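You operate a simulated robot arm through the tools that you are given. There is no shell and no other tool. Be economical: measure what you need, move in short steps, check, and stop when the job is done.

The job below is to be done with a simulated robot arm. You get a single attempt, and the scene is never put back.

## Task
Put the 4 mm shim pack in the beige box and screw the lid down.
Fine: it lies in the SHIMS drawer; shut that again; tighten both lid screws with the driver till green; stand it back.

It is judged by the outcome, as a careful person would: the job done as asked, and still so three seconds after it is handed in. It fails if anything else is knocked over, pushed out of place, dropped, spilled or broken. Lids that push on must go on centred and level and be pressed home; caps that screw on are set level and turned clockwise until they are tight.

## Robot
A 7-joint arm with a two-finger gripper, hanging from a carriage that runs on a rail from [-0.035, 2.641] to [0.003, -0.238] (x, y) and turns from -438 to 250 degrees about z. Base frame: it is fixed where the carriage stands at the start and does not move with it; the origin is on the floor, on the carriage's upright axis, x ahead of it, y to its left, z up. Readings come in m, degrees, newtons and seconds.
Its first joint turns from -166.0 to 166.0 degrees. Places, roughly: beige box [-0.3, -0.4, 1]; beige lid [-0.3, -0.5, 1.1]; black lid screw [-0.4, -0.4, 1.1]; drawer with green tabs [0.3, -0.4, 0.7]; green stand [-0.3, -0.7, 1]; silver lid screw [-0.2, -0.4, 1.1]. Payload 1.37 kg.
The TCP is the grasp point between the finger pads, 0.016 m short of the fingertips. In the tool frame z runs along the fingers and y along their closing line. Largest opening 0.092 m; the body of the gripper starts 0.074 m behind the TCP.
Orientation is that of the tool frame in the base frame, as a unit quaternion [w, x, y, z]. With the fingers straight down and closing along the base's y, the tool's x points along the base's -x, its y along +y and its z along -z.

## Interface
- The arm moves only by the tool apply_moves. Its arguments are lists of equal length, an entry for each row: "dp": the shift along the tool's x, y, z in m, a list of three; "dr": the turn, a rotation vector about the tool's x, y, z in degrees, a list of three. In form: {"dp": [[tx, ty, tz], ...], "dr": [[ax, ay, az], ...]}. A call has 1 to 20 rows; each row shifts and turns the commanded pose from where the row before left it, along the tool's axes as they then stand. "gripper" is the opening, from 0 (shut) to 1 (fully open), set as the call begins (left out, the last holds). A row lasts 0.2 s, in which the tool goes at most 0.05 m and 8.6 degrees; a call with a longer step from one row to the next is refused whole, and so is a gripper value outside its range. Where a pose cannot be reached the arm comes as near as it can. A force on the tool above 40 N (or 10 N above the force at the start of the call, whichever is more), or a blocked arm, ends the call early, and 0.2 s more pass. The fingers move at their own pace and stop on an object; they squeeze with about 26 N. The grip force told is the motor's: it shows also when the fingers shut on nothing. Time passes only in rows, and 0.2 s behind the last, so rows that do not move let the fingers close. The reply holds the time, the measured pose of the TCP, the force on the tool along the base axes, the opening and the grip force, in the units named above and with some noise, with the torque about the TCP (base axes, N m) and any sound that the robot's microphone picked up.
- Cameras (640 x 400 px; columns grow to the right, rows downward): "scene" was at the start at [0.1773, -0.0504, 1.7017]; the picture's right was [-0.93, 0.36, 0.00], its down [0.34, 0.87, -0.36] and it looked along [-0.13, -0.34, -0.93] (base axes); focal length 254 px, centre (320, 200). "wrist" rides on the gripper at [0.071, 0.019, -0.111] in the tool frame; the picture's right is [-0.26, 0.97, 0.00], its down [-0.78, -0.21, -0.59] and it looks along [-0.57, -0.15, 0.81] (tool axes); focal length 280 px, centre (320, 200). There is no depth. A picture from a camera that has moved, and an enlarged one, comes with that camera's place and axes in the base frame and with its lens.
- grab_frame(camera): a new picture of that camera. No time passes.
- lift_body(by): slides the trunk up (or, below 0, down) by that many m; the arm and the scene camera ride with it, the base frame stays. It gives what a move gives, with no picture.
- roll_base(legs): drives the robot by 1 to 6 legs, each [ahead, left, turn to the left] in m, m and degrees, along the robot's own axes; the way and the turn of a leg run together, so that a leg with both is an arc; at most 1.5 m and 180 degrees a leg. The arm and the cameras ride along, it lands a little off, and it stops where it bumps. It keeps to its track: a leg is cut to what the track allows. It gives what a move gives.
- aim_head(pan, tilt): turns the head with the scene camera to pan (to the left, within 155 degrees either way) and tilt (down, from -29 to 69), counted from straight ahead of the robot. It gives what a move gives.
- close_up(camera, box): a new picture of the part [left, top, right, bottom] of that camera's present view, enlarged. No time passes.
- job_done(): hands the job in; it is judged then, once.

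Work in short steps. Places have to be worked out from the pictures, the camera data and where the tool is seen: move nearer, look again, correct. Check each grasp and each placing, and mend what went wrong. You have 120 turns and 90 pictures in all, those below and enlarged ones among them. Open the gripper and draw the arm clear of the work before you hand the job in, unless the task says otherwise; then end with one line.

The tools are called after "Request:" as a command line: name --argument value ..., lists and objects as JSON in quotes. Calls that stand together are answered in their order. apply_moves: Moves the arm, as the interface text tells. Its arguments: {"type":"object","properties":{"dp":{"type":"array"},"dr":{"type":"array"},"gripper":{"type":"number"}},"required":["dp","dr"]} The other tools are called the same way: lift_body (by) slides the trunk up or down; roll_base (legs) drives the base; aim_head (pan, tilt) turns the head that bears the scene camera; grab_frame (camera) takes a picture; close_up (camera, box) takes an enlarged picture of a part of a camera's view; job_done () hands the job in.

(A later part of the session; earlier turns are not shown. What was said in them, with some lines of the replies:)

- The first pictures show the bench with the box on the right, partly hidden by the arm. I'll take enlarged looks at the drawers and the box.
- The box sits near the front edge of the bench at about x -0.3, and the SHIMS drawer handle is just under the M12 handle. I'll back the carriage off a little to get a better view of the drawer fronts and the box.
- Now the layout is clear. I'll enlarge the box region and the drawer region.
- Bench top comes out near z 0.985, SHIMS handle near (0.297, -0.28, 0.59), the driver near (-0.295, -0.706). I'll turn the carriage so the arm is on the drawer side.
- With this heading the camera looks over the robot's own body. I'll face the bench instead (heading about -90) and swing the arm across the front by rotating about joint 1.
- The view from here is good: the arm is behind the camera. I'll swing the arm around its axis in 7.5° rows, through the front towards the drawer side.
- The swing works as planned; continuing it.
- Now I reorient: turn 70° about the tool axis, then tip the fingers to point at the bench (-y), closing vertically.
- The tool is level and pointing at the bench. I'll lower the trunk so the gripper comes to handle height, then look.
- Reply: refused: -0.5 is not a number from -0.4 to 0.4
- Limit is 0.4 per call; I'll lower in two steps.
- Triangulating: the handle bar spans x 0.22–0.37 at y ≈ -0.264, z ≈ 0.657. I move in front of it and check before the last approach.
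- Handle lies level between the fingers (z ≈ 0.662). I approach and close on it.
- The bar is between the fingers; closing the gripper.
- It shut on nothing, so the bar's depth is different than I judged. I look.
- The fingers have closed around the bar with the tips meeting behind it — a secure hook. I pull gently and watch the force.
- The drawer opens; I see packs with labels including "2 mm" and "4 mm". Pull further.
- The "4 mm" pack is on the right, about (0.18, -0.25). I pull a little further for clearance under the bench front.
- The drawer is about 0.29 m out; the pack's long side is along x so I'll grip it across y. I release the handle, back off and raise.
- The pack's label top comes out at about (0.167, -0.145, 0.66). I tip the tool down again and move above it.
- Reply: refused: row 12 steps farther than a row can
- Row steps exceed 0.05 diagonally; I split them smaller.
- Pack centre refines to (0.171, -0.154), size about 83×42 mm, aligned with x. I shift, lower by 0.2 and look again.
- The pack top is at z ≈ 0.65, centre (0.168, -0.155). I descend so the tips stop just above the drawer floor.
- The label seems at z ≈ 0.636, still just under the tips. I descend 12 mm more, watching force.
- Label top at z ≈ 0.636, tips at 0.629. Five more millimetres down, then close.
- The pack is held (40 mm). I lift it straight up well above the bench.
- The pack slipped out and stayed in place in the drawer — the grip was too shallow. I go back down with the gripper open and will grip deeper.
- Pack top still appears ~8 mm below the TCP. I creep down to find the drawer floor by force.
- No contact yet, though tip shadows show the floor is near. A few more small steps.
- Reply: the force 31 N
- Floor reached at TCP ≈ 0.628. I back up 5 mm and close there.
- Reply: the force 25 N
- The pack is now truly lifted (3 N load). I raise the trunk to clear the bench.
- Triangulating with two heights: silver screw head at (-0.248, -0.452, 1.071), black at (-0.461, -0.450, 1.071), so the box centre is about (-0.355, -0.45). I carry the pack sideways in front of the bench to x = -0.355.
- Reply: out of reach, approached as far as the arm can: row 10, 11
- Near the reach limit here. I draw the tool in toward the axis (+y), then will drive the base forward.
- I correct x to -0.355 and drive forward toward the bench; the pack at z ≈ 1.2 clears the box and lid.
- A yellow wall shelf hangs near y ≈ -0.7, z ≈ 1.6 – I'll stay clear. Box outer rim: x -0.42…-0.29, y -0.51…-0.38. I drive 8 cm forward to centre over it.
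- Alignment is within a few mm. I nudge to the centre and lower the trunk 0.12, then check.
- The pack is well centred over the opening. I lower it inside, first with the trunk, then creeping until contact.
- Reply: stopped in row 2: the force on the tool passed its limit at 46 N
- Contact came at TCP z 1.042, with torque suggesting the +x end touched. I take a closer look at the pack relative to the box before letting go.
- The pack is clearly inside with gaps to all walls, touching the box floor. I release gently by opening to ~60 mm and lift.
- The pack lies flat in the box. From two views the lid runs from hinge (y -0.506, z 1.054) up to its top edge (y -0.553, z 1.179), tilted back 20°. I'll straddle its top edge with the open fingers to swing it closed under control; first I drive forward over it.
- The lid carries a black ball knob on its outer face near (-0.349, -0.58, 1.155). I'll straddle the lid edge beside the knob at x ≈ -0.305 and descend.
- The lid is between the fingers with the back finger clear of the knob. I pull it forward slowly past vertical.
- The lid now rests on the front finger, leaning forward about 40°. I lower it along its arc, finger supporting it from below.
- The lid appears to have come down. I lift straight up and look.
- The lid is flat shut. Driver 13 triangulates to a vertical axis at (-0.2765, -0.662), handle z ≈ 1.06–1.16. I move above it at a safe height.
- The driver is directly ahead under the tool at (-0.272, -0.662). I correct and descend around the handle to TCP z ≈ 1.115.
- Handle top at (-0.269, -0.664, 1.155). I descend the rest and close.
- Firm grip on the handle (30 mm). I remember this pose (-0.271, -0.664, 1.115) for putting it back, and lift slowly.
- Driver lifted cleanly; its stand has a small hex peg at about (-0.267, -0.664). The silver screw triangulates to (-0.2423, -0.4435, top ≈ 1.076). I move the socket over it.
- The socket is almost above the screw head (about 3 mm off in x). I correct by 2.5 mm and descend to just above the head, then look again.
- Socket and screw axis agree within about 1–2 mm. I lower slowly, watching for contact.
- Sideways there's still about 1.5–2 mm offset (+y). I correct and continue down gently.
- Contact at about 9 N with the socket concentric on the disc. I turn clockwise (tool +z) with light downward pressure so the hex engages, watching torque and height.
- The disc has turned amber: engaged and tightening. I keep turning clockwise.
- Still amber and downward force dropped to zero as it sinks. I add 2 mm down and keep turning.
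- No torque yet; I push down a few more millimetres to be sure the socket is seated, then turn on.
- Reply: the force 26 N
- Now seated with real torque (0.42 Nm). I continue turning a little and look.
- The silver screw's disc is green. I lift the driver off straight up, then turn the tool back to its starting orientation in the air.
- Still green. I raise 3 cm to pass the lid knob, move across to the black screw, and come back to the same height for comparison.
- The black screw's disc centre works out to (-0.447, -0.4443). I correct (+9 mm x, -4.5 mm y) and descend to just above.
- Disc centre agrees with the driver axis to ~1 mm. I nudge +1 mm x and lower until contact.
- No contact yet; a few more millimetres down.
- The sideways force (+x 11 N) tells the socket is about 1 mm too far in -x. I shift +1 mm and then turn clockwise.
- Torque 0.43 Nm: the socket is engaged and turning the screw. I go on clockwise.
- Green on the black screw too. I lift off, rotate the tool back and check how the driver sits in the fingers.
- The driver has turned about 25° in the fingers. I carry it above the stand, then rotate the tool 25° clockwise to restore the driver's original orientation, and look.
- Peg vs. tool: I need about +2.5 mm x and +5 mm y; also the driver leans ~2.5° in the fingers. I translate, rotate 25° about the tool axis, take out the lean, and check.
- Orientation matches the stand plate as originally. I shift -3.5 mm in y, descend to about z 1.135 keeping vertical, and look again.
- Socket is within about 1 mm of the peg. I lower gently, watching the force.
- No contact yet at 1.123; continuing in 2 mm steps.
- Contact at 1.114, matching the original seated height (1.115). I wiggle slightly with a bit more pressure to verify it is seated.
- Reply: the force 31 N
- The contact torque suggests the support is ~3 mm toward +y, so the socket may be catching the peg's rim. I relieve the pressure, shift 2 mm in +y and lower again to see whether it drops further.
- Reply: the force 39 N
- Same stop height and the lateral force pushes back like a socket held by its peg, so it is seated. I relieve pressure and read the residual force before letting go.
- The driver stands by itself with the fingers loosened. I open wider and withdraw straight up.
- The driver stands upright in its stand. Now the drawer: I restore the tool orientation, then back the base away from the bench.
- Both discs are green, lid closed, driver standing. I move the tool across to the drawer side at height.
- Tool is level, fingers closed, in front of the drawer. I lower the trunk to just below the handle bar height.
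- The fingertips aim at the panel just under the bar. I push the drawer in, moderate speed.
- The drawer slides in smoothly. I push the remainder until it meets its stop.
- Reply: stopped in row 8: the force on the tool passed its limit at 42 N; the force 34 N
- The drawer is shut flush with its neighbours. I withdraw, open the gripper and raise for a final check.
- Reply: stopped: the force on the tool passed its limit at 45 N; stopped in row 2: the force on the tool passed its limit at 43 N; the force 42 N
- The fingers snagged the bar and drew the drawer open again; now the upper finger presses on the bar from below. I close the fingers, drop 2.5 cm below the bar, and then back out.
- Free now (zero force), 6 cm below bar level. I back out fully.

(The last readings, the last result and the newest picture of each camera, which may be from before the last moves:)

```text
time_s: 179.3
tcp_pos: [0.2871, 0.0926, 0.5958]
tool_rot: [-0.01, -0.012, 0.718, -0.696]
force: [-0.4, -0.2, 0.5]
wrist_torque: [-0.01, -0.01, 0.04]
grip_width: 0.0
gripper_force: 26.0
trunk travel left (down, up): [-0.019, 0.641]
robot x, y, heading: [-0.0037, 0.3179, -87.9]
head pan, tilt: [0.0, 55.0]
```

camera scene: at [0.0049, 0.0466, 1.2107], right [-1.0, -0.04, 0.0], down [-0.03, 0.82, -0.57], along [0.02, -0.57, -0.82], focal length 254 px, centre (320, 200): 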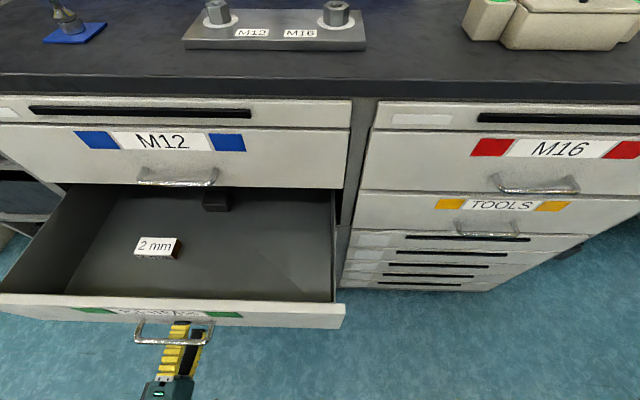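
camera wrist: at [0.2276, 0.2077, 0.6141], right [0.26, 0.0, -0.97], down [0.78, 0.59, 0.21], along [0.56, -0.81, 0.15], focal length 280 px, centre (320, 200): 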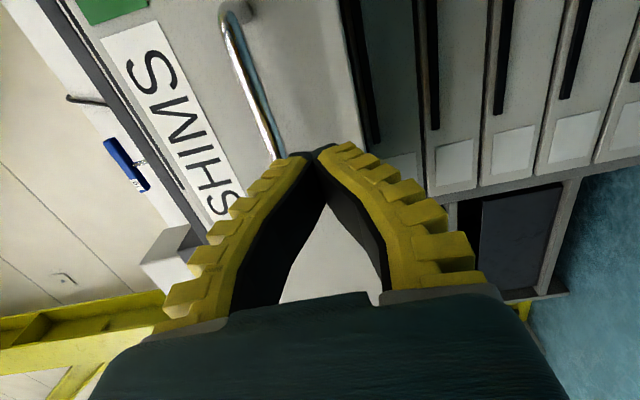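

Clear of the handle. I push again, this time lower (z ≈ 0.585) so the bowed fingers cannot catch the bar.

Request:
apply_moves --dp '[[0, 0.011, 0], [0, 0, 0.025], [0, 0, 0.025], [0, 0, 0.025], [0, 0, 0.02], [0, 0, 0.02], [0, 0, 0.02], [0, 0, 0.025], [0, 0, 0.025], [0, 0, 0.025], [0, 0, 0.025], [0, 0, 0.025], [0, 0, 0.025], [0, 0, 0.025], [0, 0, 0.02], [0, 0, 0]]' --dr '[[0, 0, 0], [0, 0, 0], [0, 0, 0], [0, 0, 0], [0, 0, 0], [0, 0, 0], [0, 0, 0], [0, 0, 0], [0, 0, 0], [0, 0, 0], [0, 0, 0], [0, 0, 0], [0, 0, 0], [0, 0, 0], [0, 0, 0], [0, 0, 0]]'

```text
time_s: 182.7
tcp_pos: [0.2885, -0.2352, 0.5775]
tool_rot: [-0.009, -0.013, 0.718, -0.696]
force: [-0.7, -0.8, -0.1]
wrist_torque: [-0.02, 0.0, -0.01]
grip_width: 0.0
gripper_force: 26.4
trunk travel left (down, up): [-0.019, 0.641]
robot x, y, heading: [-0.0055, 0.3178, -87.4]
head pan, tilt: [0.0, 55.0]
```

Nearly in; I push the last few centimetres in small steps until it meets the stop.

Request:
apply_moves --dp '[[0, 0, 0.01], [0, 0, 0.01], [0, 0, 0.007], [0, 0, 0.005], [0, 0, 0.004], [0, 0, 0.003], [0, 0, 0.003], [0, 0, 0.003], [0, 0, 0.003], [0, 0, 0]]' --dr '[[0, 0, 0], [0, 0, 0], [0, 0, 0], [0, 0, 0], [0, 0, 0], [0, 0, 0], [0, 0, 0], [0, 0, 0], [0, 0, 0], [0, 0, 0]]'

```text
time_s: 184.9
tcp_pos: [0.2864, -0.2716, 0.5808]
tool_rot: [-0.01, -0.013, 0.72, -0.694]
force: [9.3, 1.0, -19.2]
wrist_torque: [-0.36, -0.04, -0.17]
grip_width: 0.0
gripper_force: 25.6
out of reach, approached as far as the arm can: row 5, 7, 9
trunk travel left (down, up): [-0.019, 0.641]
robot x, y, heading: [-0.0045, 0.3145, -87.8]
head pan, tilt: [0.0, 55.0]
```

Reach is at its limit and there is some vertical contact; I look at the drawer.

Request:
close_up --camera "scene" --box '[60, 100, 380, 300]'

```text
2.00 times, centred on (220, 200) of scene
camera zoom: at [0.0055, 0.047, 1.2108], right [-1.0, -0.04, 0.0], down [-0.03, 0.82, -0.57], along [0.02, -0.57, -0.82], focal length 507 px, centre (520, 200)
```

zoom: 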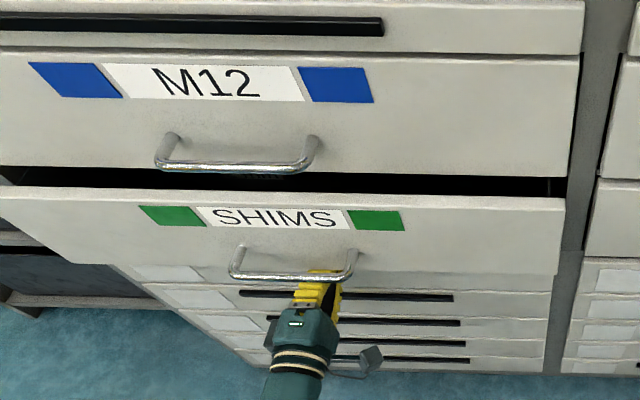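

The fingers slid under the drawer panel's lower edge, with the drawer ~6 cm open. I drop slightly, back out, and shift to x ≈ 0.17, beside the handle, at z ≈ 0.645 to push the plain panel there.

Request:
apply_moves --dp '[[0, 0.006, 0], [0, 0.006, -0.005], [0, 0, -0.03], [0, 0, -0.04], [0, 0, -0.045], [0, 0, -0.045], [0, 0, -0.045], [0, 0, 0]]' --dr '[[0, 0, 0], [0, 0, 0], [0, 0, 0], [0, 0, 0], [0, 0, 0], [0, 0, 0], [0, 0, 0], [0, 0, 0]]'

Request:
apply_moves --dp '[[0.04, 0, 0], [0.04, 0, 0], [0.037, 0, 0], [0, -0.03, 0], [0, -0.03, 0], [0, -0.008, 0], [0, 0, 0]]' --dr '[[1.6, 0, 0], [0, 0, 0], [0, 0, 0], [0, 0, 0], [0, 0, 0], [0, 0, 0], [0, 0, 0]]'

```text
time_s: 186.7
tcp_pos: [0.3277, -0.1033, 0.5109]
tool_rot: [-0.01, -0.011, 0.716, -0.698]
force: [-0.4, -0.5, -0.2]
wrist_torque: [0.01, 0.01, 0.03]
grip_width: 0.0001
gripper_force: 26.3
out of reach, approached as far as the arm can: row 1, 3, 4, 5, 6, 7
trunk travel left (down, up): [-0.019, 0.641]
robot x, y, heading: [-0.0023, 0.3186, -87.7]
head pan, tilt: [0.0, 55.0]
```

```text
time_s: 188.3
tcp_pos: [0.2624, -0.1429, 0.4963]
tool_rot: [-0.01, -0.012, 0.707, -0.707]
force: [0.3, 0.4, -0.6]
wrist_torque: [0.0, -0.02, -0.04]
grip_width: 0.0
gripper_force: 25.7
out of reach, approached as far as the arm can: row 1, 2, 3, 4, 5, 6
trunk travel left (down, up): [-0.019, 0.641]
robot x, y, heading: [-0.0053, 0.3133, -87.9]
head pan, tilt: [0.0, 55.0]
```

The arm is at its lower reach limit. I back the base off 12 cm (tool clear in front of the drawer) and then raise the trunk, keeping the arm still.

Request:
roll_base --legs '[[-0.12, 0, 0]]'

Request:
lift_body --by 0.1

Request:
apply_moves --dp '[[0, 0, -0.02], [0, -0.02, -0.02], [0, -0.02, 0], [0, 0, 0]]' --dr '[[0, 0, 0], [0, 0, 0], [0, 0, 0], [0, 0, 0]]'

```text
time_s: 189.5
tcp_pos: [0.2604, -0.0252, 0.4969]
tool_rot: [0.01, 0.012, -0.707, 0.707]
force: [-0.2, 0.3, -1.1]
wrist_torque: [-0.01, -0.02, -0.02]
grip_width: 0.0
gripper_force: 25.6
trunk travel left (down, up): [-0.019, 0.641]
robot x, y, heading: [-0.0031, 0.4323, -87.8]
head pan, tilt: [0.0, 55.0]
```

```text
time_s: 190.9
tcp_pos: [0.2595, -0.0246, 0.5961]
tool_rot: [-0.01, -0.012, 0.707, -0.707]
force: [-0.3, -0.4, 0.3]
wrist_torque: [0.01, 0.02, 0.0]
grip_width: 0.0003
gripper_force: 26.5
trunk travel left (down, up): [-0.119, 0.541]
robot x, y, heading: [-0.0062, 0.4342, -87.8]
head pan, tilt: [0.0, 55.0]
```

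```text
time_s: 191.9
tcp_pos: [0.2838, -0.0029, 0.5997]
tool_rot: [0.011, 0.011, -0.706, 0.708]
force: [0.8, 0.5, 0.5]
wrist_torque: [-0.04, 0.01, -0.03]
grip_width: 0.0001
gripper_force: 26.0
out of reach, approached as far as the arm can: row 1, 2, 3
trunk travel left (down, up): [-0.119, 0.541]
robot x, y, heading: [-0.0079, 0.4322, -88.0]
head pan, tilt: [0.0, 55.0]
```

Arm still near its lower limit; I command it upward in free space in front of the drawer.

Request:
apply_moves --dp '[[0, -0.03, -0.01], [0, -0.03, 0], [0, -0.03, 0], [0, -0.03, 0], [0, 0, 0]]' --dr '[[0, 0, 0], [0, 0, 0], [0, 0, 0], [0, 0, 0], [0, 0, 0]]'

```text
time_s: 193.1
tcp_pos: [0.3343, -0.0289, 0.6463]
tool_rot: [0.012, 0.01, -0.706, 0.708]
force: [-0.4, -0.5, -0.2]
wrist_torque: [-0.01, -0.07, 0.0]
grip_width: 0.0
gripper_force: 26.1
out of reach, approached as far as the arm can: row 1, 2, 3, 4
trunk travel left (down, up): [-0.119, 0.541]
robot x, y, heading: [-0.005, 0.4309, -87.8]
head pan, tilt: [0.0, 55.0]
```

It is gaining height but sliding in x; I continue upward.

Request:
apply_moves --dp '[[0, -0.03, 0], [0, -0.03, 0], [0, -0.03, 0], [0, -0.03, 0], [0, 0, 0]]' --dr '[[0, 0, 0], [0, 0, 0], [0, 0, 0], [0, 0, 0], [0, 0, 0]]'

```text
time_s: 194.3
tcp_pos: [0.3885, -0.0624, 0.717]
tool_rot: [0.012, 0.011, -0.706, 0.708]
force: [0.4, 0.0, 0.5]
wrist_torque: [-0.01, -0.04, 0.02]
grip_width: 0.0
gripper_force: 26.3
out of reach, approached as far as the arm can: row 1, 2, 3, 4
trunk travel left (down, up): [-0.119, 0.541]
robot x, y, heading: [-0.0027, 0.4351, -87.7]
head pan, tilt: [0.0, 55.0]
```

A joint seems to be at its limit. I try moving toward -x and back (+y) to free it.

Request:
apply_moves --dp '[[0.03, 0, -0.03], [0.03, 0, -0.03], [0.03, 0, -0.03], [0.03, 0, -0.03], [0, 0, 0]]' --dr '[[0, 0, 0], [0, 0, 0], [0, 0, 0], [0, 0, 0], [0, 0, 0]]'

```text
time_s: 195.5
tcp_pos: [0.3438, 0.007, 0.6358]
tool_rot: [0.011, 0.011, -0.706, 0.708]
force: [-0.1, 0.2, 0.5]
wrist_torque: [0.02, -0.02, 0.09]
grip_width: 0.0001
gripper_force: 26.1
out of reach, approached as far as the arm can: row 1, 2, 3, 4
trunk travel left (down, up): [-0.119, 0.541]
robot x, y, heading: [-0.0074, 0.4322, -87.7]
head pan, tilt: [0.0, 55.0]
```

The arm has run into a joint limit in this orientation. I raise the trunk and tip the tool back down in free air to unwind it.

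Request:
lift_body --by 0.35

Request:
apply_moves --dp '[[0, 0, 0], [0, 0, 0], [0, 0, 0], [0, 0, 0], [0, 0, 0], [0, 0, 0], [0, 0, 0], [0, 0, 0], [0, 0, 0], [0, 0, 0], [0, 0, 0]]' --dr '[[-8.2, 0, 0], [-8.2, 0, 0], [-8.2, 0, 0], [-8.2, 0, 0], [-8.2, 0, 0], [-8.2, 0, 0], [-8.2, 0, 0], [-8.2, 0, 0], [-8.2, 0, 0], [-8.2, 0, 0], [-8, 0, 0]]'

```text
time_s: 198.9
tcp_pos: [0.3428, 0.0078, 0.9851]
tool_rot: [0.011, 0.011, -0.706, 0.708]
force: [0.3, 0.3, 0.7]
wrist_torque: [0.02, 0.0, -0.01]
grip_width: 0.0001
gripper_force: 25.7
trunk travel left (down, up): [-0.469, 0.191]
robot x, y, heading: [-0.0041, 0.4358, -87.7]
head pan, tilt: [0.0, 55.0]
```

```text
time_s: 201.3
tcp_pos: [0.3566, 0.0143, 0.9592]
tool_rot: [-0.015, -0.001, 1.0, 0.001]
force: [1.3, 0.0, 0.4]
wrist_torque: [0.01, 0.05, 0.0]
grip_width: 0.0
gripper_force: 25.9
out of reach, approached as far as the arm can: row 1, 2, 3, 4, 5, 8, 9, 10, 11
trunk travel left (down, up): [-0.469, 0.191]
robot x, y, heading: [-0.0058, 0.4311, -87.9]
head pan, tilt: [0.0, 55.0]
```

Tool points down again. I test whether it moves freely: up and toward -x.

Request:
apply_moves --dp '[[0, 0, -0.03], [0, 0, -0.03], [0, 0, -0.03], [0.03, 0.02, -0.02], [0.03, 0.02, 0], [0, 0.03, 0], [0, 0, 0]]' --dr '[[0, 0, 0], [0, 0, 0], [0, 0, 0], [0, 0, 0], [0, 0, 0], [0, 0, 0], [0, 0, 0]]'

```text
time_s: 202.9
tcp_pos: [0.3719, 0.0089, 1.0432]
tool_rot: [-0.016, 0.0, 1.0, -0.001]
force: [0.6, 0.2, 0.0]
wrist_torque: [0.0, 0.03, 0.0]
grip_width: 0.0
gripper_force: 26.1
out of reach, approached as far as the arm can: row 2, 3, 4, 5, 6
trunk travel left (down, up): [-0.469, 0.191]
robot x, y, heading: [-0.0033, 0.433, -87.9]
head pan, tilt: [0.0, 55.0]
```

Still stuck; I try freeing it by rotating the tool about its own axis while moving toward the robot's axis.

Request:
apply_moves --dp '[[0, 0, 0], [0, 0, 0], [0, 0, 0], [0, 0, 0], [0, 0, 0], [0, 0, 0]]' --dr '[[0, 0, -8], [0, 0, -8], [0, 0, -8], [0, 0, -8], [0, 0, -8], [0, 0, 0]]'

Request:
apply_moves --dp '[[0.02, 0.02, 0], [0.02, 0.02, 0], [0.02, 0.02, 0], [0, 0, 0]]' --dr '[[0, 0, 0], [0, 0, 0], [0, 0, 0], [0, 0, 0]]'

```text
time_s: 204.3
tcp_pos: [0.3732, 0.0062, 1.0424]
tool_rot: [-0.014, -0.343, 0.939, 0.005]
force: [0.7, 0.8, 0.2]
wrist_torque: [-0.03, -0.01, 0.01]
grip_width: 0.0
gripper_force: 26.1
trunk travel left (down, up): [-0.469, 0.191]
robot x, y, heading: [-0.0066, 0.4349, -87.8]
head pan, tilt: [0.0, 55.0]
```

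```text
time_s: 205.3
tcp_pos: [0.3199, -0.0267, 1.0291]
tool_rot: [-0.016, -0.342, 0.94, 0.007]
force: [-0.4, -0.7, 0.6]
wrist_torque: [0.04, 0.04, -0.02]
grip_width: 0.0003
gripper_force: 25.8
out of reach, approached as far as the arm can: row 1, 2, 3
trunk travel left (down, up): [-0.469, 0.191]
robot x, y, heading: [-0.0046, 0.4313, -87.8]
head pan, tilt: [0.0, 55.0]
```

Only radial inward motion is blocked. I test moving outward instead (arm length increasing) to leave that limit.

Request:
apply_moves --dp '[[0.002, -0.03, 0], [0.002, -0.03, 0], [0, 0, 0]]' --dr '[[0, 0, 0], [0, 0, 0], [0, 0, 0]]'

```text
time_s: 206.1
tcp_pos: [0.3303, -0.0401, 1.0293]
tool_rot: [-0.015, -0.342, 0.939, 0.005]
force: [0.8, 0.2, 0.0]
wrist_torque: [-0.01, 0.0, -0.01]
grip_width: 0.0001
gripper_force: 25.6
out of reach, approached as far as the arm can: row 1, 2
trunk travel left (down, up): [-0.469, 0.191]
robot x, y, heading: [-0.0046, 0.4334, -87.7]
head pan, tilt: [0.0, 55.0]
```

The arm can still rotate, and the base itself can do the pushing. I return the tool to level-pointing-at-the-bench with fingers opened ~50 mm, so they straddle the bar without touching it (as in my first approach), high up in free air.

Request:
apply_moves --dp '[[0, 0, 0], [0, 0, 0], [0, 0, 0], [0, 0, 0], [0, 0, 0], [0, 0, 0], [0, 0, 0], [0, 0, 0], [0, 0, 0], [0, 0, 0], [0, 0, 0], [0, 0, 0], [0, 0, 0], [0, 0, 0], [0, 0, 0], [0, 0, 0], [0, 0, 0]]' --dr '[[0, 0, 8], [0, 0, 8], [0, 0, 8], [0, 0, 8], [0, 0, 8], [8.2, 0, 0], [8.2, 0, 0], [8.2, 0, 0], [8.2, 0, 0], [8.2, 0, 0], [8.2, 0, 0], [8.2, 0, 0], [8.2, 0, 0], [8.2, 0, 0], [8.2, 0, 0], [8, 0, 0], [0, 0, 0]]' --gripper 0.52

```text
time_s: 209.7
tcp_pos: [0.3565, -0.0766, 1.0214]
tool_rot: [-0.011, -0.01, 0.731, -0.682]
force: [0.5, -0.8, 0.1]
wrist_torque: [-0.03, 0.0, 0.03]
grip_width: 0.0506
gripper_force: 2.9
out of reach, approached as far as the arm can: row 6, 7, 8, 9, 10, 11, 14, 15, 16
trunk travel left (down, up): [-0.469, 0.191]
robot x, y, heading: [-0.0044, 0.4318, -87.9]
head pan, tilt: [0.0, 55.0]
```

Tool is nearly level (4° down) at x 0.357. I back the base 12 cm, turn it 6° right to bring the fingers to x ≈ 0.30, then lower to handle height and take a look.

Request:
roll_base --legs '[[-0.12, 0, 0], [0, 0, -6]]'

Request:
lift_body --by -0.358

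Request:
grab_frame --camera "wrist"

```text
time_s: 211.4
tcp_pos: [0.3027, 0.0054, 1.0216]
tool_rot: [-0.046, 0.026, 0.73, -0.681]
force: [-0.6, -0.5, 1.2]
wrist_torque: [-0.01, -0.02, -0.01]
grip_width: 0.051
gripper_force: 1.9
trunk travel left (down, up): [-0.469, 0.191]
robot x, y, heading: [-0.0065, 0.5505, -93.6]
head pan, tilt: [0.0, 55.0]
```

```text
time_s: 214.9
tcp_pos: [0.3024, 0.006, 0.6631]
tool_rot: [-0.045, 0.026, 0.73, -0.681]
force: [0.5, 0.9, 1.1]
wrist_torque: [0.01, -0.05, -0.02]
grip_width: 0.0509
gripper_force: 1.8
trunk travel left (down, up): [-0.111, 0.549]
robot x, y, heading: [-0.008, 0.5495, -93.5]
head pan, tilt: [0.0, 55.0]
```

```text
0 pictures are left
camera wrist: at [0.2432, 0.1238, 0.654], right [0.24, 0.04, -0.97], down [0.84, 0.49, 0.23], along [0.49, -0.87, 0.08], focal length 280 px, centre (320, 200)
```

wrist: 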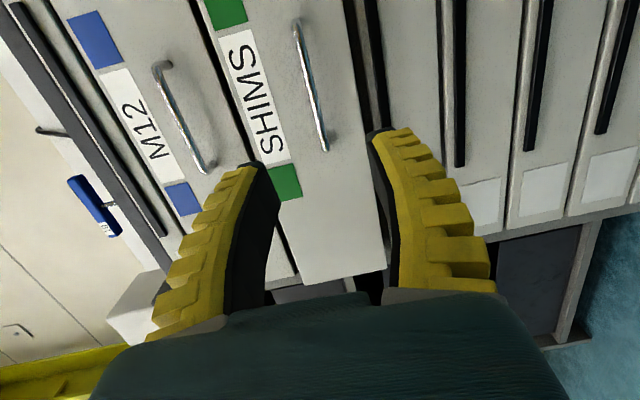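

No pictures remain, so I go by readings. That last view gives the bar at y ≈ -0.24 versus ≈ -0.28 for the closed M12 bar, so the drawer is ~4 cm open, with the fingers straddling the bar height exactly. I drive the base forward to just before contact.

Request:
roll_base --legs '[[0.23, 0, 0]]'

```text
time_s: 216.6
tcp_pos: [0.3058, -0.207, 0.6635]
tool_rot: [-0.046, 0.026, 0.73, -0.681]
force: [0.1, -0.3, 0.0]
wrist_torque: [0.01, 0.01, 0.0]
grip_width: 0.0507
gripper_force: 2.2
trunk travel left (down, up): [-0.111, 0.549]
robot x, y, heading: [-0.0056, 0.3401, -93.2]
head pan, tilt: [0.0, 55.0]
```

Free so far at y -0.207. I continue in small base steps, reading the force.

Request:
roll_base --legs '[[0.03, 0, 0]]'

Request:
roll_base --legs '[[0.025, 0, 0]]'

```text
time_s: 217.4
tcp_pos: [0.307, -0.2373, 0.664]
tool_rot: [-0.045, 0.026, 0.73, -0.681]
force: [0.1, -0.1, 0.7]
wrist_torque: [0.01, 0.02, -0.03]
grip_width: 0.0509
gripper_force: 1.7
trunk travel left (down, up): [-0.111, 0.549]
robot x, y, heading: [-0.0012, 0.3061, -93.4]
head pan, tilt: [0.0, 55.0]
```

```text
time_s: 218.2
tcp_pos: [0.3058, -0.2625, 0.6629]
tool_rot: [-0.044, 0.026, 0.73, -0.681]
force: [-0.1, 1.3, -1.0]
wrist_torque: [0.01, 0.02, 0.01]
grip_width: 0.0509
gripper_force: 1.9
trunk travel left (down, up): [-0.111, 0.549]
robot x, y, heading: [-0.0028, 0.2835, -93.5]
head pan, tilt: [0.0, 55.0]
```

No resistance yet (drawer friction is small). I go on by 1 cm steps until it meets the stop.

Request:
roll_base --legs '[[0.012, 0, 0]]'

Request:
roll_base --legs '[[0.01, 0, 0]]'

```text
time_s: 219.0
tcp_pos: [0.3066, -0.2647, 0.6607]
tool_rot: [-0.046, 0.025, 0.732, -0.68]
force: [-3.0, 30.8, 7.2]
wrist_torque: [-1.2, 0.14, 0.18]
grip_width: 0.0576
gripper_force: 6.4
trunk travel left (down, up): [-0.111, 0.549]
robot x, y, heading: [-0.0031, 0.2698, -93.4]
head pan, tilt: [0.0, 55.0]
```

```text
time_s: 219.8
tcp_pos: [0.3067, -0.265, 0.6594]
tool_rot: [-0.047, 0.021, 0.729, -0.682]
force: [-9.3, 30.0, 11.3]
wrist_torque: [-1.23, -0.57, 0.11]
grip_width: 0.0609
gripper_force: 8.2
trunk travel left (down, up): [-0.111, 0.549]
robot x, y, heading: [-0.004, 0.2653, -93.4]
head pan, tilt: [0.0, 55.0]
stopped in leg 1: the force on the tool passed its limit at 46 N (the readings are from after the stop); the commanded pose is now the measured one
```

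A firm stop at TCP y -0.265 (tips ≈ -0.283) matches the panel's closed position. I back the base away straight, fingers open so nothing drags, checking the force.

Request:
roll_base --legs '[[-0.03, 0, 0]]'

Request:
roll_base --legs '[[-0.05, 0, 0]]'

```text
time_s: 220.6
tcp_pos: [0.3074, -0.2455, 0.662]
tool_rot: [-0.046, 0.023, 0.729, -0.683]
force: [-0.5, 1.3, 0.1]
wrist_torque: [-0.04, 0.03, 0.03]
grip_width: 0.0509
gripper_force: 1.8
trunk travel left (down, up): [-0.111, 0.549]
robot x, y, heading: [-0.0051, 0.2938, -93.5]
head pan, tilt: [0.0, 55.0]
```

```text
time_s: 221.6
tcp_pos: [0.3076, -0.1957, 0.6625]
tool_rot: [-0.046, 0.023, 0.729, -0.682]
force: [-0.7, 1.0, -0.2]
wrist_torque: [-0.02, -0.04, 0.02]
grip_width: 0.0509
gripper_force: 2.3
trunk travel left (down, up): [-0.111, 0.549]
robot x, y, heading: [-0.0063, 0.3409, -93.6]
head pan, tilt: [0.0, 55.0]
```

No drag on withdrawal. I back well clear and open the gripper fully.

Request:
roll_base --legs '[[-0.3, 0, 0]]'

Request:
apply_moves --dp '[[0, 0, 0], [0, 0, 0]]' --dr '[[0, 0, 0], [0, 0, 0]]' --gripper 1

```text
time_s: 223.6
tcp_pos: [0.3032, 0.1091, 0.662]
tool_rot: [-0.046, 0.023, 0.729, -0.682]
force: [-0.5, 0.3, -0.1]
wrist_torque: [-0.04, -0.02, 0.0]
grip_width: 0.051
gripper_force: 1.7
trunk travel left (down, up): [-0.111, 0.549]
robot x, y, heading: [-0.0067, 0.6509, -93.6]
head pan, tilt: [0.0, 55.0]
```

```text
time_s: 224.2
tcp_pos: [0.3038, 0.109, 0.6624]
tool_rot: [-0.046, 0.023, 0.729, -0.683]
force: [0.3, -0.3, 0.3]
wrist_torque: [-0.01, 0.03, 0.01]
grip_width: 0.0922
gripper_force: 0.0
trunk travel left (down, up): [-0.111, 0.549]
robot x, y, heading: [-0.0101, 0.6466, -93.5]
head pan, tilt: [0.0, 55.0]
```

The pack is in the box, both screw discs were green when last seen, the driver is back in its stand, the drawer is pushed to its stop and the arm is clear, so I hand it in.

Request:
job_done

```text
The job is handed in.
```

The 4 mm shim pack is in the beige box with the lid shut, both lid screws are tightened to green, and driver 13 is back upright in its stand. The SHIMS drawer snagged and reopened once; I pushed it back to its stop, but had no pictures left to see it shut.
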